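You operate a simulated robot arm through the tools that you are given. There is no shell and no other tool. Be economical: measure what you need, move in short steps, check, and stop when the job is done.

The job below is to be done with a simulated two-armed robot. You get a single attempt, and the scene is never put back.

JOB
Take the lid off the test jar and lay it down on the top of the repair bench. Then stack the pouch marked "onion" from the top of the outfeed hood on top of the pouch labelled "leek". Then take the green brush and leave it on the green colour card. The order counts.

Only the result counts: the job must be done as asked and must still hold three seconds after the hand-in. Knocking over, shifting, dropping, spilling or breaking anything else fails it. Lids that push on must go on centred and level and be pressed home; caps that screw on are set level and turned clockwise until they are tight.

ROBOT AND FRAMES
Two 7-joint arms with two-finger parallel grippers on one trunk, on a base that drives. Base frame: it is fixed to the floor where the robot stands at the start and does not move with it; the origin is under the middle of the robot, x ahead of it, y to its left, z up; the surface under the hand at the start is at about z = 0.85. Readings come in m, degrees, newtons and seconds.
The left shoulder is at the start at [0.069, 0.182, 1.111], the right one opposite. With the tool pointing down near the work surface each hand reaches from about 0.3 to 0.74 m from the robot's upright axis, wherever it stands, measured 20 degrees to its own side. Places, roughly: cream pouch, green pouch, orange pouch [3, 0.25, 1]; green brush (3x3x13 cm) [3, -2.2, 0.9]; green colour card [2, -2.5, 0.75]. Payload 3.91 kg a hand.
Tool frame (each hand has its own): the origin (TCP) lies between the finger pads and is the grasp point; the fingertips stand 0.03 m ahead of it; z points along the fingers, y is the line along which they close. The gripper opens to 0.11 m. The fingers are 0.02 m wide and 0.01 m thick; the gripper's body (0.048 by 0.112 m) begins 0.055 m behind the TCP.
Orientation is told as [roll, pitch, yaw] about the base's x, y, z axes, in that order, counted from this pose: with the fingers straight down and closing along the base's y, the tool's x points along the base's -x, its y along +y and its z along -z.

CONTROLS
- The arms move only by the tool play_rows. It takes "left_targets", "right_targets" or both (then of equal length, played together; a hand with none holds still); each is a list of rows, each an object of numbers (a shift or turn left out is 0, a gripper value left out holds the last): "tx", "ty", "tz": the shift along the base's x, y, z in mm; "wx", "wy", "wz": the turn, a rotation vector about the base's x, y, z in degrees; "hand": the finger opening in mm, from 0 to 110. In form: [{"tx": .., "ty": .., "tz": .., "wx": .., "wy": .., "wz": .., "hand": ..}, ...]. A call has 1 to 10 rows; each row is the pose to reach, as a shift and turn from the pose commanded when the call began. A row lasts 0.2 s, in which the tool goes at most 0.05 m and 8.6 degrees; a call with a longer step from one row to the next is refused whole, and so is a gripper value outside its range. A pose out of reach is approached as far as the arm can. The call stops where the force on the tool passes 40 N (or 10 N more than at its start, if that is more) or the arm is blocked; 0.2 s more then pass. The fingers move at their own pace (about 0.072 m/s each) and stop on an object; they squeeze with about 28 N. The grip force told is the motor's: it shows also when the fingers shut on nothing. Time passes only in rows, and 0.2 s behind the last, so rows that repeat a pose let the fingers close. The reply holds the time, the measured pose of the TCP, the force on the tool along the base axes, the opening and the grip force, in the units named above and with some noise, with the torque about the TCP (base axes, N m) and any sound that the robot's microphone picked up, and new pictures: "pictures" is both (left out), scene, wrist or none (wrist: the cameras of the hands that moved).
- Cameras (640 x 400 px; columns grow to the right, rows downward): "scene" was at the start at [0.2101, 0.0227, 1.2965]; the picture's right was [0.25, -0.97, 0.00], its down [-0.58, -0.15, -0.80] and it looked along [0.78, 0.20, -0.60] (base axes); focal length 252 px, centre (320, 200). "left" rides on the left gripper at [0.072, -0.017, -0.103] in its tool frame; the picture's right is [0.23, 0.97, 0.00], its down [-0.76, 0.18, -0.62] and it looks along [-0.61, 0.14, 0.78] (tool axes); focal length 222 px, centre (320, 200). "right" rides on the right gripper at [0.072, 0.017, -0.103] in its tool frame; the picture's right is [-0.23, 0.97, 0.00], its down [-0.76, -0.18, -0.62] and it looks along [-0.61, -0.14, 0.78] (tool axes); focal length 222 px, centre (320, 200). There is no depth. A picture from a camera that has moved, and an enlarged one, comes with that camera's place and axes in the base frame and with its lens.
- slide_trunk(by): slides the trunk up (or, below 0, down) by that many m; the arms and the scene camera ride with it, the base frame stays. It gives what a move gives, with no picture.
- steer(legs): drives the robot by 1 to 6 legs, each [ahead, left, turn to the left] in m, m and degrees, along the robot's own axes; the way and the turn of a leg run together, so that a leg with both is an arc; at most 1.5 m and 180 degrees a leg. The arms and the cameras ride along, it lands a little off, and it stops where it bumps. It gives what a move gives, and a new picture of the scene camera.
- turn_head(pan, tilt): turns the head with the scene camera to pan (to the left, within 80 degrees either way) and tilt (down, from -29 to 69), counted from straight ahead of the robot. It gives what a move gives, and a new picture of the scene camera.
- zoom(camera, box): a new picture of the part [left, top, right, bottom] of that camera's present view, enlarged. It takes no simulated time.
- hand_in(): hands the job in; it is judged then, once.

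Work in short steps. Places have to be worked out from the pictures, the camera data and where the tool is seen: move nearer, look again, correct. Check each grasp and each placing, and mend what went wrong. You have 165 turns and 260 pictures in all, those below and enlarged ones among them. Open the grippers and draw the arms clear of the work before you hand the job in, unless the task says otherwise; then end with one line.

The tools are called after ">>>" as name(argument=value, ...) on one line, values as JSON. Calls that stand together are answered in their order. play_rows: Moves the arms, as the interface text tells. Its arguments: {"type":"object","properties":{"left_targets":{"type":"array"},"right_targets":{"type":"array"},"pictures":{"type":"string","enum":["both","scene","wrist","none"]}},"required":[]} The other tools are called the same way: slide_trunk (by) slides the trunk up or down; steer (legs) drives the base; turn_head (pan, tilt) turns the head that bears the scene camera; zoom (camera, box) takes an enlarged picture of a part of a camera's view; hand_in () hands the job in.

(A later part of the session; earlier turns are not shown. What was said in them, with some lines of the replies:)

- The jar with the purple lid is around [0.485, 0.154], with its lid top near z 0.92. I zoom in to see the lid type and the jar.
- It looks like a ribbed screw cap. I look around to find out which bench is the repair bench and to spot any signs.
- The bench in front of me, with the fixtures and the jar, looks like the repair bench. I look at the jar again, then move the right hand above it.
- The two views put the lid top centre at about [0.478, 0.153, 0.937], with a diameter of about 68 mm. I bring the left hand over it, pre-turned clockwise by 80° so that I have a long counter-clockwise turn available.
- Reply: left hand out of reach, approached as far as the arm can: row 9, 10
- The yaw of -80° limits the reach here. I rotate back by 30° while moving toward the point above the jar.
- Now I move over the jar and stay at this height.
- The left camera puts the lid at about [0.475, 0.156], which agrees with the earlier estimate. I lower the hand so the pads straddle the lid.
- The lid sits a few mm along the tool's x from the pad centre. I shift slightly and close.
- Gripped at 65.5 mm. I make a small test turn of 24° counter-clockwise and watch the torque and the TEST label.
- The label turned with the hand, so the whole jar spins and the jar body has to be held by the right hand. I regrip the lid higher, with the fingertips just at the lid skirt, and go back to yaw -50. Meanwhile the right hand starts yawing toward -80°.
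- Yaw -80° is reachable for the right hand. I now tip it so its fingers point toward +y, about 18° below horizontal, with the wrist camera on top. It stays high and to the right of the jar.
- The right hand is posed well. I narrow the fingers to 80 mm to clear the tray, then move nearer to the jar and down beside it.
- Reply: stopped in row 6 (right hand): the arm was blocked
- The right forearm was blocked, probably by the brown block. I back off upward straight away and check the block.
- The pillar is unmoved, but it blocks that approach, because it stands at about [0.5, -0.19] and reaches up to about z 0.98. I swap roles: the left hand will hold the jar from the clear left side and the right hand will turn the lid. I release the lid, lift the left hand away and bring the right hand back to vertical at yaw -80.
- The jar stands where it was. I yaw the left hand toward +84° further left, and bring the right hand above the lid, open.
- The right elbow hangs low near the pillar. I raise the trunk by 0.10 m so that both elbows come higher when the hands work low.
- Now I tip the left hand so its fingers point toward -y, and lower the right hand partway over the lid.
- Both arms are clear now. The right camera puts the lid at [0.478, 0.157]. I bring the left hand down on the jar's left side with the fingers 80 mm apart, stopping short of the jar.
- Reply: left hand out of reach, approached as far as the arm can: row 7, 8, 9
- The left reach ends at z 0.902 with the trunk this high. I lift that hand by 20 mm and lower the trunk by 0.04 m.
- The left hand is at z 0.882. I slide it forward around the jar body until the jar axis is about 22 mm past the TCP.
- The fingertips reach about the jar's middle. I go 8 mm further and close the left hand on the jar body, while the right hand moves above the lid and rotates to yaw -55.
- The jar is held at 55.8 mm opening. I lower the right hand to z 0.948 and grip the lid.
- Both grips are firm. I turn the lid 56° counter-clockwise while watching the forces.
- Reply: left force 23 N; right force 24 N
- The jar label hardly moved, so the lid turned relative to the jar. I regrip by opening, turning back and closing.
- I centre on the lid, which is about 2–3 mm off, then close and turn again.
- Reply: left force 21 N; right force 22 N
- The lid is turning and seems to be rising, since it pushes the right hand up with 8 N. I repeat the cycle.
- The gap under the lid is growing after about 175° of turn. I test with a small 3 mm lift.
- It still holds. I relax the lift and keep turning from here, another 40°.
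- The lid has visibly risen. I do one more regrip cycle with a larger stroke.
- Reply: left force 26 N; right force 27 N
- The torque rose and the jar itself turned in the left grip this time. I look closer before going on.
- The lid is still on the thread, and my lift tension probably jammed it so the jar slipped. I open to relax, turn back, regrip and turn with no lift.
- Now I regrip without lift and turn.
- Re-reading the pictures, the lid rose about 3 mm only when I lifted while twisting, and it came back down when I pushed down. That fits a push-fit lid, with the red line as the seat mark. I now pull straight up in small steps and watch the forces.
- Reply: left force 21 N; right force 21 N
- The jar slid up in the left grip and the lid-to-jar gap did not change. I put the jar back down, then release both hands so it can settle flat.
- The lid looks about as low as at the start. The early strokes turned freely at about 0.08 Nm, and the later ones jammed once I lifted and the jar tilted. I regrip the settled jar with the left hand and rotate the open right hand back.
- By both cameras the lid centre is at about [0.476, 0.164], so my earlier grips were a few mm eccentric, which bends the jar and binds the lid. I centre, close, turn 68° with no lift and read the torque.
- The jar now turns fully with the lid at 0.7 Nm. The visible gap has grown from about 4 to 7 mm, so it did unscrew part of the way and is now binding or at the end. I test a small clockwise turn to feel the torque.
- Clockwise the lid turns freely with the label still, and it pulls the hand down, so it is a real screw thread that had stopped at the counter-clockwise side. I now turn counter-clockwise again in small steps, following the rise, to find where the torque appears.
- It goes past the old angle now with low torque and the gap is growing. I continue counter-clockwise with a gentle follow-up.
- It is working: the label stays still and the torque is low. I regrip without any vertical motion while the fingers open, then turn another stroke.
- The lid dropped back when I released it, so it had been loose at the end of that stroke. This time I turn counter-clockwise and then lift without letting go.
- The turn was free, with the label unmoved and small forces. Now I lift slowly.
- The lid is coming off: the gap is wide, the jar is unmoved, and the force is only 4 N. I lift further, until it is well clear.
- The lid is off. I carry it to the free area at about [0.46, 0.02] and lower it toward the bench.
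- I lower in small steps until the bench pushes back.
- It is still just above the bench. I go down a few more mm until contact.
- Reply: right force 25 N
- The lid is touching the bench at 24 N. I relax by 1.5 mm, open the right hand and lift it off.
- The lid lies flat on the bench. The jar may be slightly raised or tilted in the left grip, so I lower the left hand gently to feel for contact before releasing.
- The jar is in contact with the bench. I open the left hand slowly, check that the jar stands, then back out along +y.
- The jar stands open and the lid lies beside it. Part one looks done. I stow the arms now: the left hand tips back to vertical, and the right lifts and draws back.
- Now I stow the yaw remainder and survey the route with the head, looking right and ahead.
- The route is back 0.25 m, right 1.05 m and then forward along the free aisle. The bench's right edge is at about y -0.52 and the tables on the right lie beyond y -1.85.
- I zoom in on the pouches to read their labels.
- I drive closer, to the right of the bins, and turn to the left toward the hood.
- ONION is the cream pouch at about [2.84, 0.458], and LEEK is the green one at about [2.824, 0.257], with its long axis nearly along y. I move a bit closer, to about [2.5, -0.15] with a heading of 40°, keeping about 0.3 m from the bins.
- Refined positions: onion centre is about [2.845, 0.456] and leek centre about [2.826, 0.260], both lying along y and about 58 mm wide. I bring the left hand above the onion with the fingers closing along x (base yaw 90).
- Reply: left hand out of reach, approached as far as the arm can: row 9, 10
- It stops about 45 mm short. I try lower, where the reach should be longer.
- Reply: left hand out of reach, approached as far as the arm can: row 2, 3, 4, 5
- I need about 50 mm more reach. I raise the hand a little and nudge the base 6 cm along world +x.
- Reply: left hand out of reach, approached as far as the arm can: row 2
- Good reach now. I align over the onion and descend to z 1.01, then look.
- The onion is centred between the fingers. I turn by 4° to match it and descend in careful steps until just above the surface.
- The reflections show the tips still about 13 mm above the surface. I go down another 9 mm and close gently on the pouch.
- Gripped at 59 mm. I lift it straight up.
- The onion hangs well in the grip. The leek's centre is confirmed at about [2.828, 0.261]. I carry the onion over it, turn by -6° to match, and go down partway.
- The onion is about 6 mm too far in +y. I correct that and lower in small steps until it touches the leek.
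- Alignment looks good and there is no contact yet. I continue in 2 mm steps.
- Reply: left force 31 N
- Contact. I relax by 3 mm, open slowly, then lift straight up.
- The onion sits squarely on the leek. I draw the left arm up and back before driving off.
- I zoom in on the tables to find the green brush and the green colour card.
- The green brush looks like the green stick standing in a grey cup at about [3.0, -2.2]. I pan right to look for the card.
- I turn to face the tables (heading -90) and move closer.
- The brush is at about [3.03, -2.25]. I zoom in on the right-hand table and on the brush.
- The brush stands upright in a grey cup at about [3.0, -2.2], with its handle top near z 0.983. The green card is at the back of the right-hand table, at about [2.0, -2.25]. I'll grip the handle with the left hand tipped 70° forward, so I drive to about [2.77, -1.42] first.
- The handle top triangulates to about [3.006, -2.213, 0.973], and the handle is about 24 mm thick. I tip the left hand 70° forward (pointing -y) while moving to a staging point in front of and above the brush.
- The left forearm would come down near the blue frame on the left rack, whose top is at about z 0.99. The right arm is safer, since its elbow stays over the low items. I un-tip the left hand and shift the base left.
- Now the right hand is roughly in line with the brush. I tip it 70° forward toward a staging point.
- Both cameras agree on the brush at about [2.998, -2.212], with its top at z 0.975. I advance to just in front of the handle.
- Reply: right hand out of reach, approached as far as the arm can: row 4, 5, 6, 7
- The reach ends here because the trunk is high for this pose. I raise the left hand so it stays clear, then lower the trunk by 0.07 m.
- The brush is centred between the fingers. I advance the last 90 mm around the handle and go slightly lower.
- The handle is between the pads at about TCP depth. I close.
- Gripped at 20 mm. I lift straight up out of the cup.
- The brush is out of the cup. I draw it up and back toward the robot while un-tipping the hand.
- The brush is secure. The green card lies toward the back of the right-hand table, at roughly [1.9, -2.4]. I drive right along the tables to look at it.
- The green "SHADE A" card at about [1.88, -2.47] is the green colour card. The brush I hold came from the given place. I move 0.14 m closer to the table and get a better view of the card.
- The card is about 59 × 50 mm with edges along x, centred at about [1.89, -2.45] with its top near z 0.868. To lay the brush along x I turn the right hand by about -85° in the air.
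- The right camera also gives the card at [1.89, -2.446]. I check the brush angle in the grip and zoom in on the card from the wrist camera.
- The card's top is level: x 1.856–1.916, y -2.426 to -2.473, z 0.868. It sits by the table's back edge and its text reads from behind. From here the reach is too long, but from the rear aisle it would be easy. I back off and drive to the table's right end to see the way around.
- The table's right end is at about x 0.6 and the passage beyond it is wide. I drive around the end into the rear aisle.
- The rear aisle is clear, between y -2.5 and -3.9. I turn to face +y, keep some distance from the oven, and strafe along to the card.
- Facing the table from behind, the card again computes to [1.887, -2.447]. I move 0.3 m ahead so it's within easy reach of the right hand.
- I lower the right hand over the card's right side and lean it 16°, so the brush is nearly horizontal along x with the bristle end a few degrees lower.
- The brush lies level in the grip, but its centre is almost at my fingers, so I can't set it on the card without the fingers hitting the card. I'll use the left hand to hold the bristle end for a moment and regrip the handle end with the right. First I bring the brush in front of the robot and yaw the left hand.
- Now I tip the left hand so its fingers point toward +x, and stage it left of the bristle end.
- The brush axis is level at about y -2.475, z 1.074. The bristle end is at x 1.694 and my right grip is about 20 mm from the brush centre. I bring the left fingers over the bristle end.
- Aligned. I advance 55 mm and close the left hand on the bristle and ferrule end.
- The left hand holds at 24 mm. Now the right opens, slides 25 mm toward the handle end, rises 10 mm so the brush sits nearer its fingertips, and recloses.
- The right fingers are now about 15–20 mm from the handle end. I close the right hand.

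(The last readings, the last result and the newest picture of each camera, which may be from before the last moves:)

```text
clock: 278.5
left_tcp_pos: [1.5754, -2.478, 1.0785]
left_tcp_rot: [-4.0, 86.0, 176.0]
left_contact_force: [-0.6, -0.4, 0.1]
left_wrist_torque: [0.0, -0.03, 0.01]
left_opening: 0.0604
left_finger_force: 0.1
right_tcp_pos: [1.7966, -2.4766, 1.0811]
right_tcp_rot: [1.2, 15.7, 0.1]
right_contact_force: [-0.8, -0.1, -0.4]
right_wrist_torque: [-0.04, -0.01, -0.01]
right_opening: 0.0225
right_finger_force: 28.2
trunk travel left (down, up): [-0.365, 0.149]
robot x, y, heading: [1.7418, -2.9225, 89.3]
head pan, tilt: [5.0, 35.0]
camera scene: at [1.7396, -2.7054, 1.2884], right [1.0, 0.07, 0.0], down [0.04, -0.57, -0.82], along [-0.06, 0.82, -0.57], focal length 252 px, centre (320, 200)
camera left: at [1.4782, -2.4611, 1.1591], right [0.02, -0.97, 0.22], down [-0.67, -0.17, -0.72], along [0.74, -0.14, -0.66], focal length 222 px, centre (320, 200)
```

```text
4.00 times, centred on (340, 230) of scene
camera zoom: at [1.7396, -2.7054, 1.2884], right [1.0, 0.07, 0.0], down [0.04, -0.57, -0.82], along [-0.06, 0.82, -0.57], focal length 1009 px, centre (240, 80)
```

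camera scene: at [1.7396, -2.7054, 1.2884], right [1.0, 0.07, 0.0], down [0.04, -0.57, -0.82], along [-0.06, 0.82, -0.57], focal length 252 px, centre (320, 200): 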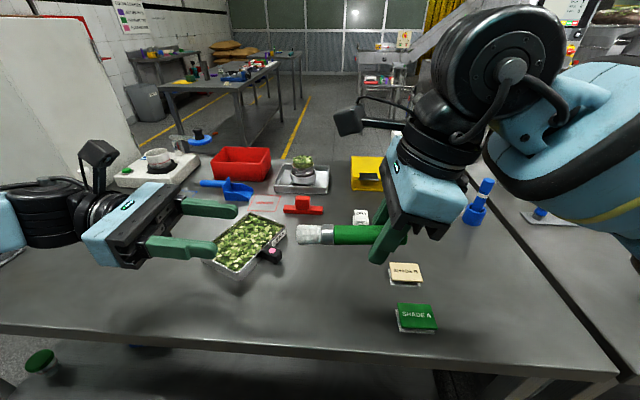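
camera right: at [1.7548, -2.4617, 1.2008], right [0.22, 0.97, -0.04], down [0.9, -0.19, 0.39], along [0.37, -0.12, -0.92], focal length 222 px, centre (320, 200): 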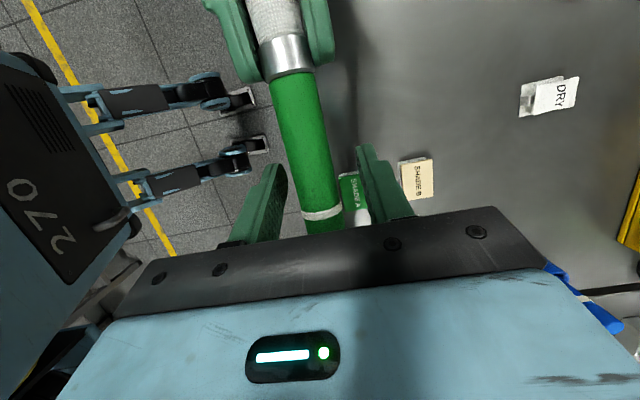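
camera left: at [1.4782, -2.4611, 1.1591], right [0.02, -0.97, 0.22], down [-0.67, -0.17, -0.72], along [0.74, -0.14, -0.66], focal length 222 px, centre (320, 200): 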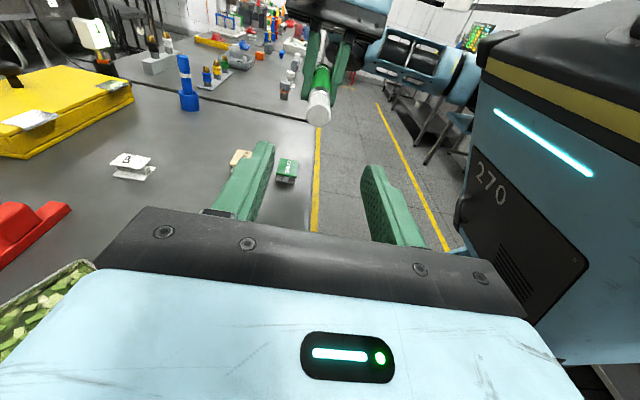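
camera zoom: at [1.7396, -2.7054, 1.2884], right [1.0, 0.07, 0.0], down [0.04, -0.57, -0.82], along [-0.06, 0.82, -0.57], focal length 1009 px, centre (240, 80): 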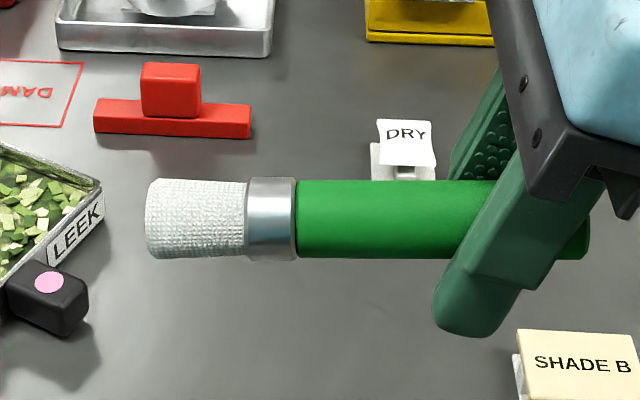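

The regrip worked: the brush is held near the handle end, with its centre about 36 mm left of the TCP. The fingers must stay right of the card's edge (x 1.917), so I aim for TCP x 1.938. That puts the brush centre at about 1.902, over the card.

>>> play_rows(right_targets=[{"tx": 30, "ty": 5}, {"tx": 65, "ty": 12}, {"tx": 100, "ty": 20}, {"tx": 130, "ty": 26}, {"tx": 141, "ty": 28}, {"tx": 141, "ty": 28, "tz": -40}, {"tx": 141, "ty": 28, "tz": -80}, {"tx": 141, "ty": 28, "tz": -120}, {"tx": 141, "ty": 28, "tz": -155}, {"tx": 141, "ty": 28, "tz": -155}])

>>> turn_head(pan=-15, tilt=50)

>>> zoom(camera="scene", box=[280, 130, 440, 250])

```text
clock: 280.7
left_tcp_pos: [1.5766, -2.4777, 1.0791]
left_tcp_rot: [-4.5, 86.0, 175.6]
left_contact_force: [0.0, 0.9, 0.6]
left_wrist_torque: [0.0, 0.02, 0.02]
left_opening: 0.0602
left_finger_force: 0.0
right_tcp_pos: [1.9349, -2.451, 0.9276]
right_tcp_rot: [1.3, 15.7, 0.0]
right_contact_force: [-1.3, 1.0, 0.0]
right_wrist_torque: [-0.02, -0.02, 0.02]
right_opening: 0.0223
right_finger_force: 27.7
trunk travel left (down, up): [-0.365, 0.149]
robot x, y, heading: [1.7421, -2.9192, 89.2]
head pan, tilt: [5.0, 35.0]
camera scene: at [1.74, -2.7052, 1.2884], right [1.0, 0.07, 0.0], down [0.04, -0.57, -0.82], along [-0.06, 0.82, -0.57], focal length 252 px, centre (320, 200)
camera right: at [1.8932, -2.4361, 1.0476], right [0.22, 0.97, -0.04], down [0.9, -0.19, 0.39], along [0.37, -0.12, -0.92], focal length 222 px, centre (320, 200)
```

scene: 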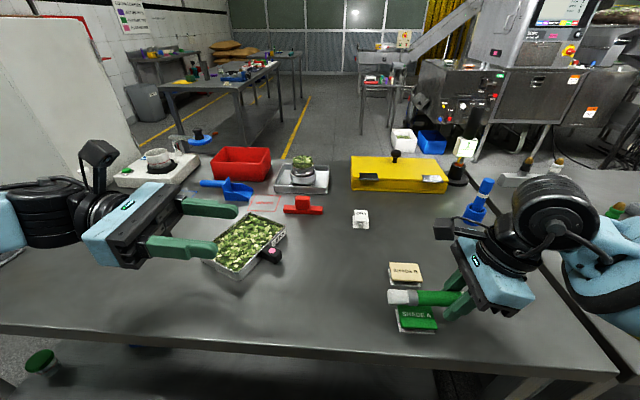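
right: 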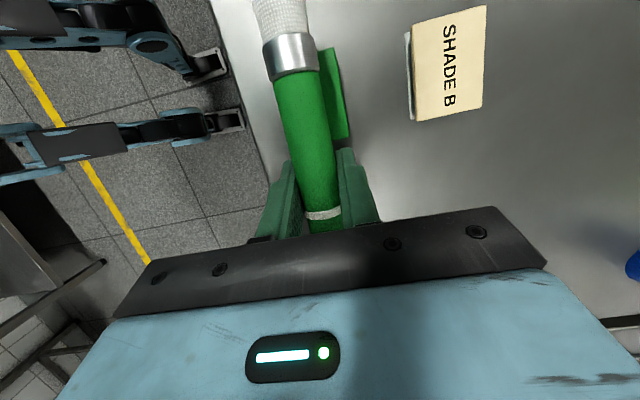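

```text
clock: 281.6
left_tcp_pos: [1.5764, -2.4776, 1.0784]
left_tcp_rot: [-4.4, 86.0, 175.5]
left_contact_force: [0.3, 0.1, -0.3]
left_wrist_torque: [0.04, -0.02, 0.0]
left_opening: 0.0599
left_finger_force: 0.1
right_tcp_pos: [1.9352, -2.4496, 0.9275]
right_tcp_rot: [1.2, 15.7, 0.0]
right_contact_force: [0.8, -0.4, -0.3]
right_wrist_torque: [-0.03, -0.05, -0.01]
right_opening: 0.0223
right_finger_force: 27.5
trunk travel left (down, up): [-0.365, 0.149]
robot x, y, heading: [1.7435, -2.9208, 89.2]
head pan, tilt: [-15.0, 50.0]
camera scene: at [1.7674, -2.7188, 1.2667], right [0.96, -0.27, 0.0], down [-0.21, -0.74, -0.64], along [0.17, 0.62, -0.77], focal length 252 px, centre (320, 200)
```

scene: 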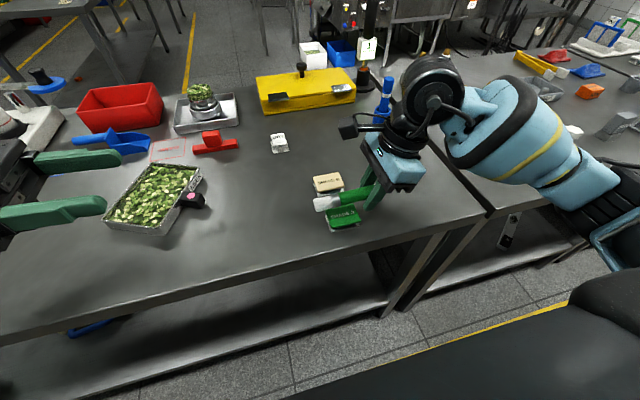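

```text
3.33 times, centred on (360, 190) of scene
camera zoom: at [1.7674, -2.7188, 1.2667], right [0.96, -0.27, 0.0], down [-0.21, -0.74, -0.64], along [0.17, 0.62, -0.77], focal length 841 px, centre (187, 233)
```

zoom: 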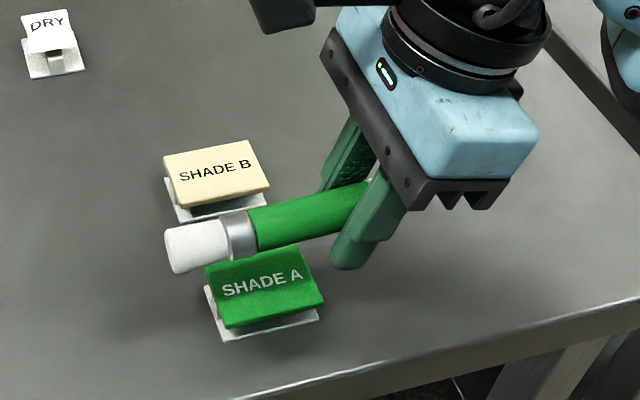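

The brush centre sits at x≈1.899 against the card's 1.857–1.918, and y matches within 3 mm. I shift 5 mm right for finger clearance and lower toward contact.

>>> play_rows(right_targets=[{"tx": 5, "ty": 3}, {"tx": 5, "ty": 3, "tz": -10}, {"tx": 5, "ty": 3, "tz": -20}, {"tx": 5, "ty": 3, "tz": -28}, {"tx": 5, "ty": 3, "tz": -32}, {"tx": 5, "ty": 3, "tz": -32}], pictures="wrist")

>>> zoom(camera="scene", box=[290, 150, 410, 240])

```text
clock: 283.0
left_tcp_pos: [1.5774, -2.4783, 1.0797]
left_tcp_rot: [-4.4, 85.9, 175.6]
left_contact_force: [-0.1, 0.0, 0.8]
left_wrist_torque: [-0.03, -0.01, -0.02]
left_opening: 0.0601
left_finger_force: 0.1
right_tcp_pos: [1.9399, -2.4466, 0.8935]
right_tcp_rot: [1.1, 15.7, 0.1]
right_contact_force: [0.3, -0.1, 0.4]
right_wrist_torque: [-0.04, -0.06, -0.01]
right_opening: 0.0223
right_finger_force: 27.8
trunk travel left (down, up): [-0.365, 0.149]
robot x, y, heading: [1.7426, -2.9192, 89.3]
head pan, tilt: [-15.0, 50.0]
camera right: at [1.8994, -2.4321, 1.0135], right [0.22, 0.97, -0.04], down [0.9, -0.19, 0.39], along [0.37, -0.13, -0.92], focal length 222 px, centre (320, 200)
```

right: 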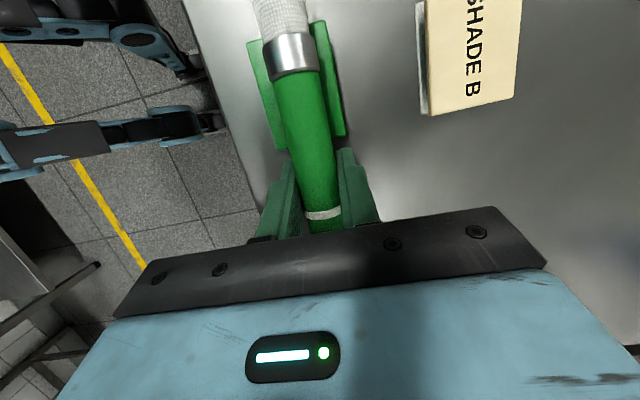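

```text
4.44 times, centred on (350, 195) of scene
camera zoom: at [1.7675, -2.7188, 1.2666], right [0.96, -0.27, 0.0], down [-0.21, -0.74, -0.64], along [0.17, 0.62, -0.77], focal length 1121 px, centre (187, 222)
```

zoom: 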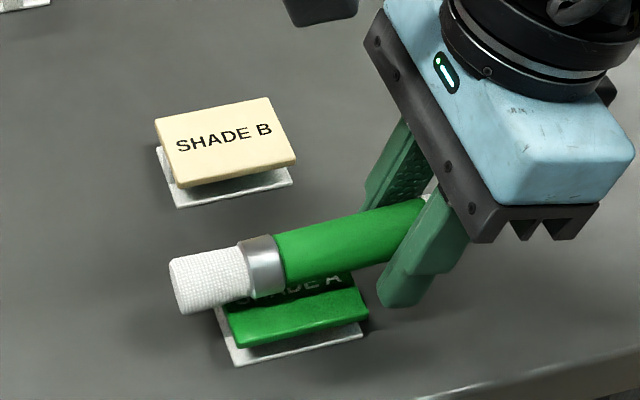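

It is well aligned over the card. I lower in fine steps until the force shows contact.

>>> play_rows(right_targets=[{"tz": -1.5}, {"tz": -3}, {"tz": -4.5}, {"tz": -4.5}], pictures="none")

>>> play_rows(right_targets=[{"tz": -1}, {"tz": -2}, {"tz": -2}], pictures="none")

```text
clock: 284.0
left_tcp_pos: [1.5759, -2.4781, 1.0801]
left_tcp_rot: [-4.5, 86.0, 175.5]
left_contact_force: [-0.5, -0.1, 0.7]
left_wrist_torque: [0.0, -0.02, -0.01]
left_opening: 0.0598
left_finger_force: 0.0
right_tcp_pos: [1.9414, -2.4459, 0.8908]
right_tcp_rot: [1.2, 15.9, 0.1]
right_contact_force: [0.4, 0.2, 2.0]
right_wrist_torque: [-0.02, 0.17, 0.01]
right_opening: 0.0226
right_finger_force: 28.0
trunk travel left (down, up): [-0.365, 0.149]
robot x, y, heading: [1.7435, -2.9196, 89.4]
head pan, tilt: [-15.0, 50.0]
```

```text
clock: 284.8
left_tcp_pos: [1.5761, -2.4789, 1.0788]
left_tcp_rot: [-4.9, 86.0, 175.1]
left_contact_force: [-0.9, 0.3, -0.7]
left_wrist_torque: [-0.03, 0.02, 0.0]
left_opening: 0.0599
left_finger_force: 0.1
right_tcp_pos: [1.9412, -2.4462, 0.8883]
right_tcp_rot: [1.3, 15.9, 0.1]
right_contact_force: [-0.2, 0.1, 11.1]
right_wrist_torque: [0.02, 0.81, -0.04]
right_opening: 0.0223
right_finger_force: 28.0
trunk travel left (down, up): [-0.365, 0.149]
robot x, y, heading: [1.7445, -2.9203, 89.2]
head pan, tilt: [-15.0, 50.0]
```

The brush touches the card on its bristle side (11 N with a matching torque). I back off 1 mm, look, and then open slowly.

>>> play_rows(right_targets=[{"tz": 1}, {"tz": 1}], pictures="none")

>>> zoom(camera="scene", box=[290, 150, 410, 240])

>>> play_rows(right_targets=[{"hand": 24}, {"hand": 26}, {"hand": 29}, {"hand": 33}, {"hand": 38}, {"hand": 44}, {"hand": 44}])

>>> zoom(camera="scene", box=[290, 150, 410, 240])

```text
clock: 285.4
left_tcp_pos: [1.5766, -2.4782, 1.0788]
left_tcp_rot: [-4.6, 86.0, 175.3]
left_contact_force: [0.6, -0.2, 0.2]
left_wrist_torque: [-0.03, -0.02, 0.01]
left_opening: 0.0599
left_finger_force: 0.1
right_tcp_pos: [1.942, -2.4468, 0.8897]
right_tcp_rot: [1.2, 15.7, 0.1]
right_contact_force: [0.6, 1.3, 8.2]
right_wrist_torque: [0.01, 0.59, -0.05]
right_opening: 0.0224
right_finger_force: 27.8
trunk travel left (down, up): [-0.365, 0.149]
robot x, y, heading: [1.7428, -2.9199, 89.2]
head pan, tilt: [-15.0, 50.0]
```

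```text
4.44 times, centred on (350, 195) of scene
camera zoom: at [1.7674, -2.7193, 1.2667], right [0.96, -0.27, 0.0], down [-0.21, -0.74, -0.64], along [0.17, 0.62, -0.77], focal length 1121 px, centre (187, 222)
```

zoom: 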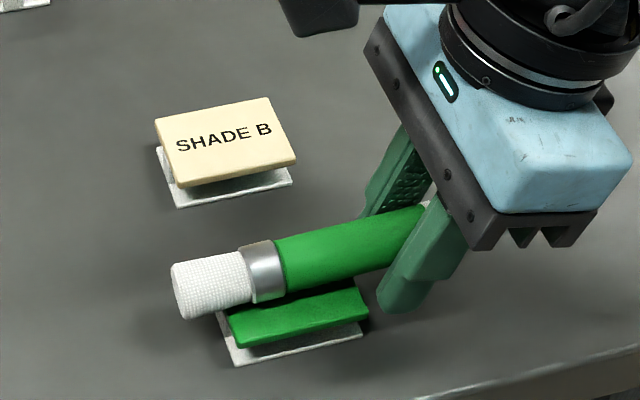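

```text
clock: 287.0
left_tcp_pos: [1.5775, -2.4787, 1.0791]
left_tcp_rot: [-4.3, 85.9, 175.6]
left_contact_force: [0.0, -0.6, -0.4]
left_wrist_torque: [0.03, 0.03, 0.01]
left_opening: 0.0597
left_finger_force: 0.1
right_tcp_pos: [1.9427, -2.4464, 0.8893]
right_tcp_rot: [1.2, 15.8, 0.1]
right_contact_force: [0.3, 0.4, 0.3]
right_wrist_torque: [-0.01, 0.03, 0.02]
right_opening: 0.0438
right_finger_force: 0.0
trunk travel left (down, up): [-0.365, 0.149]
robot x, y, heading: [1.7443, -2.9239, 89.4]
head pan, tilt: [-15.0, 50.0]
camera scene: at [1.7675, -2.7188, 1.2666], right [0.96, -0.27, 0.0], down [-0.21, -0.74, -0.64], along [0.17, 0.62, -0.77], focal length 252 px, centre (320, 200)
camera right: at [1.9001, -2.4318, 1.0085], right [0.22, 0.97, -0.04], down [0.9, -0.19, 0.39], along [0.37, -0.12, -0.92], focal length 222 px, centre (320, 200)
```

scene: 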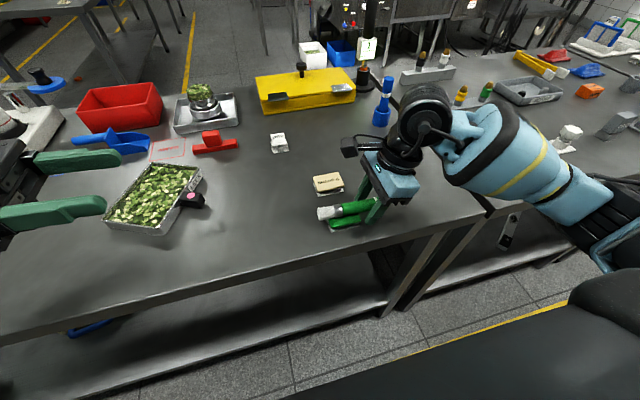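
right: 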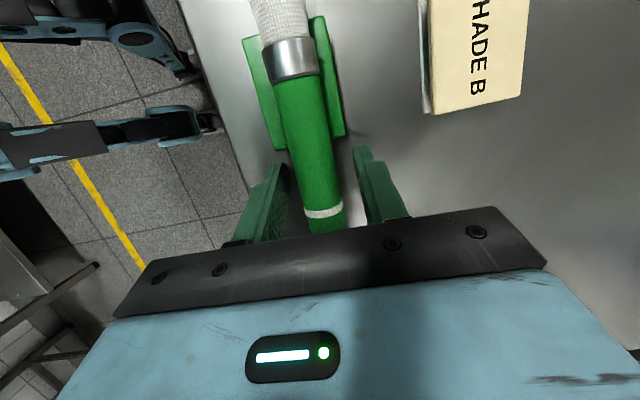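

```text
4.44 times, centred on (350, 195) of scene
camera zoom: at [1.7675, -2.7188, 1.2666], right [0.96, -0.27, 0.0], down [-0.21, -0.74, -0.64], along [0.17, 0.62, -0.77], focal length 1121 px, centre (187, 222)
```

zoom: 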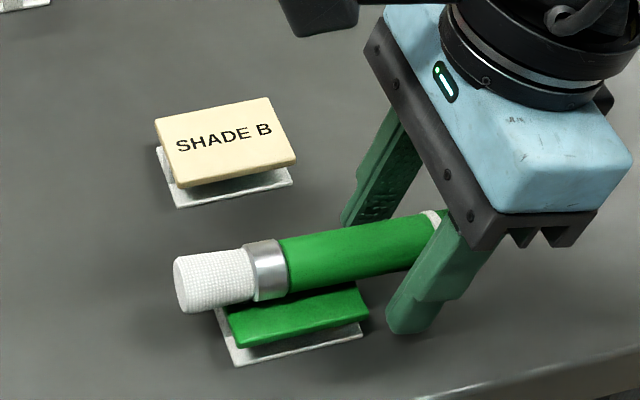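

The brush rests on the card, free of the fingers. I withdraw the right hand along its own axis and check.

>>> play_rows(right_targets=[{"tx": 3, "tz": 10}, {"tx": 7, "tz": 25}, {"tx": 13, "tz": 45}, {"tx": 22, "tz": 75}, {"tx": 33, "tz": 115}, {"tx": 45, "tz": 155}], pictures="scene")

>>> zoom(camera="scene", box=[290, 150, 410, 240])

```text
clock: 288.4
left_tcp_pos: [1.576, -2.4784, 1.079]
left_tcp_rot: [-4.6, 86.0, 175.4]
left_contact_force: [-0.1, 0.0, 1.1]
left_wrist_torque: [-0.02, -0.02, -0.03]
left_opening: 0.0599
left_finger_force: 0.0
right_tcp_pos: [1.9854, -2.4451, 1.0452]
right_tcp_rot: [1.1, 15.7, 0.2]
right_contact_force: [-0.6, -0.4, -0.3]
right_wrist_torque: [-0.02, -0.02, 0.01]
right_opening: 0.0438
right_finger_force: 0.0
trunk travel left (down, up): [-0.365, 0.149]
robot x, y, heading: [1.741, -2.9215, 89.2]
head pan, tilt: [-15.0, 50.0]
camera scene: at [1.7674, -2.7191, 1.2667], right [0.96, -0.27, 0.0], down [-0.21, -0.74, -0.64], along [0.17, 0.62, -0.77], focal length 252 px, centre (320, 200)
```

scene: 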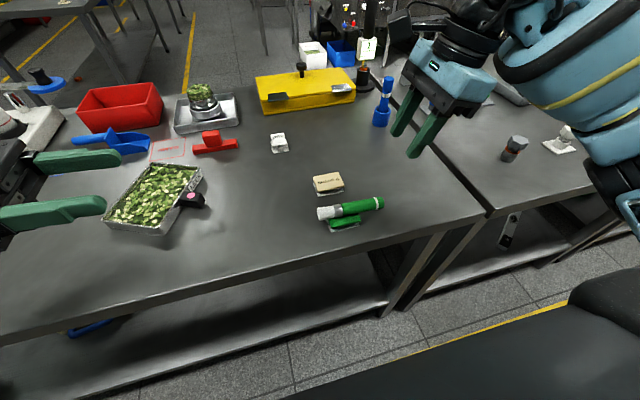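

```text
4.44 times, centred on (350, 195) of scene
camera zoom: at [1.7674, -2.7191, 1.2667], right [0.96, -0.27, 0.0], down [-0.21, -0.74, -0.64], along [0.17, 0.62, -0.77], focal length 1121 px, centre (187, 222)
```

zoom: 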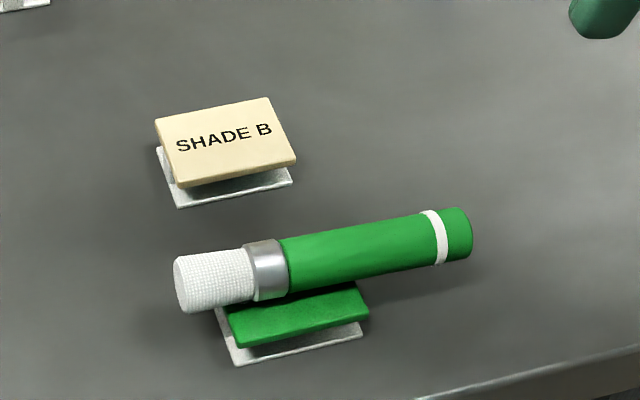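

The brush lies balanced across the green card. I raise both arms clear, back the robot away and take a final look.

>>> play_rows(left_targets=[{"tz": 25}, {"tz": 50}, {"tz": 80}, {"tz": 110}], right_targets=[{"tz": 30}, {"tz": 60}, {"tz": 90}, {"tz": 120}], pictures="none")

>>> steer(legs=[[-0.3, 0, 0]])

>>> zoom(camera="scene", box=[260, 80, 440, 200])

```text
clock: 289.4
left_tcp_pos: [1.5763, -2.4804, 1.1884]
left_tcp_rot: [-4.2, 86.0, 175.7]
left_contact_force: [-0.1, 0.4, 0.1]
left_wrist_torque: [0.0, 0.04, 0.0]
left_opening: 0.06
left_finger_force: 0.0
right_tcp_pos: [1.987, -2.4466, 1.1653]
right_tcp_rot: [1.2, 15.6, 0.2]
right_contact_force: [0.1, -0.7, 0.3]
right_wrist_torque: [0.0, 0.04, -0.02]
right_opening: 0.0439
right_finger_force: 0.1
trunk travel left (down, up): [-0.365, 0.149]
robot x, y, heading: [1.7452, -2.9181, 89.2]
head pan, tilt: [-15.0, 50.0]
```

```text
clock: 291.4
left_tcp_pos: [1.5677, -2.7802, 1.1881]
left_tcp_rot: [-4.6, 86.2, 176.0]
left_contact_force: [-0.1, 0.0, 0.9]
left_wrist_torque: [-0.03, 0.01, -0.03]
left_opening: 0.06
left_finger_force: 0.0
right_tcp_pos: [1.9808, -2.7423, 1.1649]
right_tcp_rot: [1.2, 15.7, 0.6]
right_contact_force: [-0.2, 0.1, 1.2]
right_wrist_torque: [0.03, 0.03, 0.01]
right_opening: 0.0441
right_finger_force: 0.1
trunk travel left (down, up): [-0.365, 0.149]
robot x, y, heading: [1.7387, -3.2156, 89.5]
head pan, tilt: [-15.0, 50.0]
camera scene: at [1.7632, -3.0174, 1.2667], right [0.96, -0.26, 0.0], down [-0.2, -0.74, -0.64], along [0.17, 0.62, -0.77], focal length 252 px, centre (320, 200)
```

scene: 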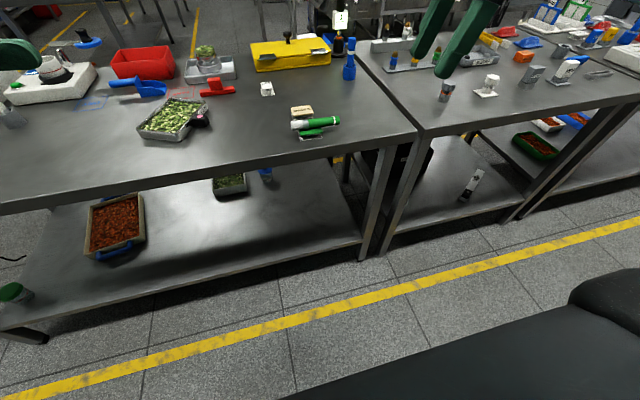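

```text
3.33 times, centred on (350, 140) of scene
camera zoom: at [1.7632, -3.0174, 1.2667], right [0.96, -0.26, 0.0], down [-0.2, -0.74, -0.64], along [0.17, 0.62, -0.77], focal length 841 px, centre (220, 400)
```

zoom: 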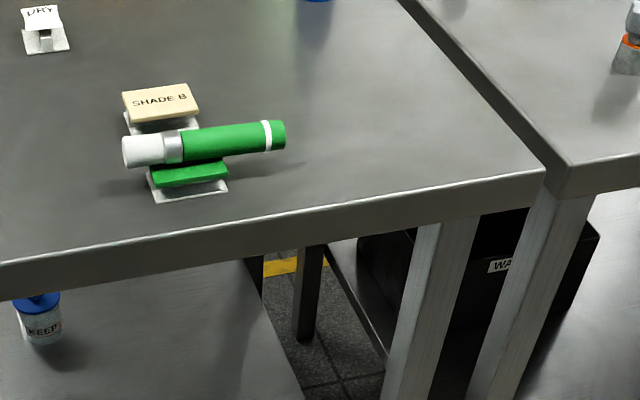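

The brush is still resting on the green card, the hands are empty and clear, and all three parts are done in order. I hand in.

>>> hand_in()

```text
The job is handed in.
```

The jar lid lies on the bench I started at, which I took to be the repair bench since nothing I saw was labelled that way. The onion pouch is stacked on the leek pouch, and the green brush rests across the green "SHADE A" card; all three steps were done in that order and handed in.
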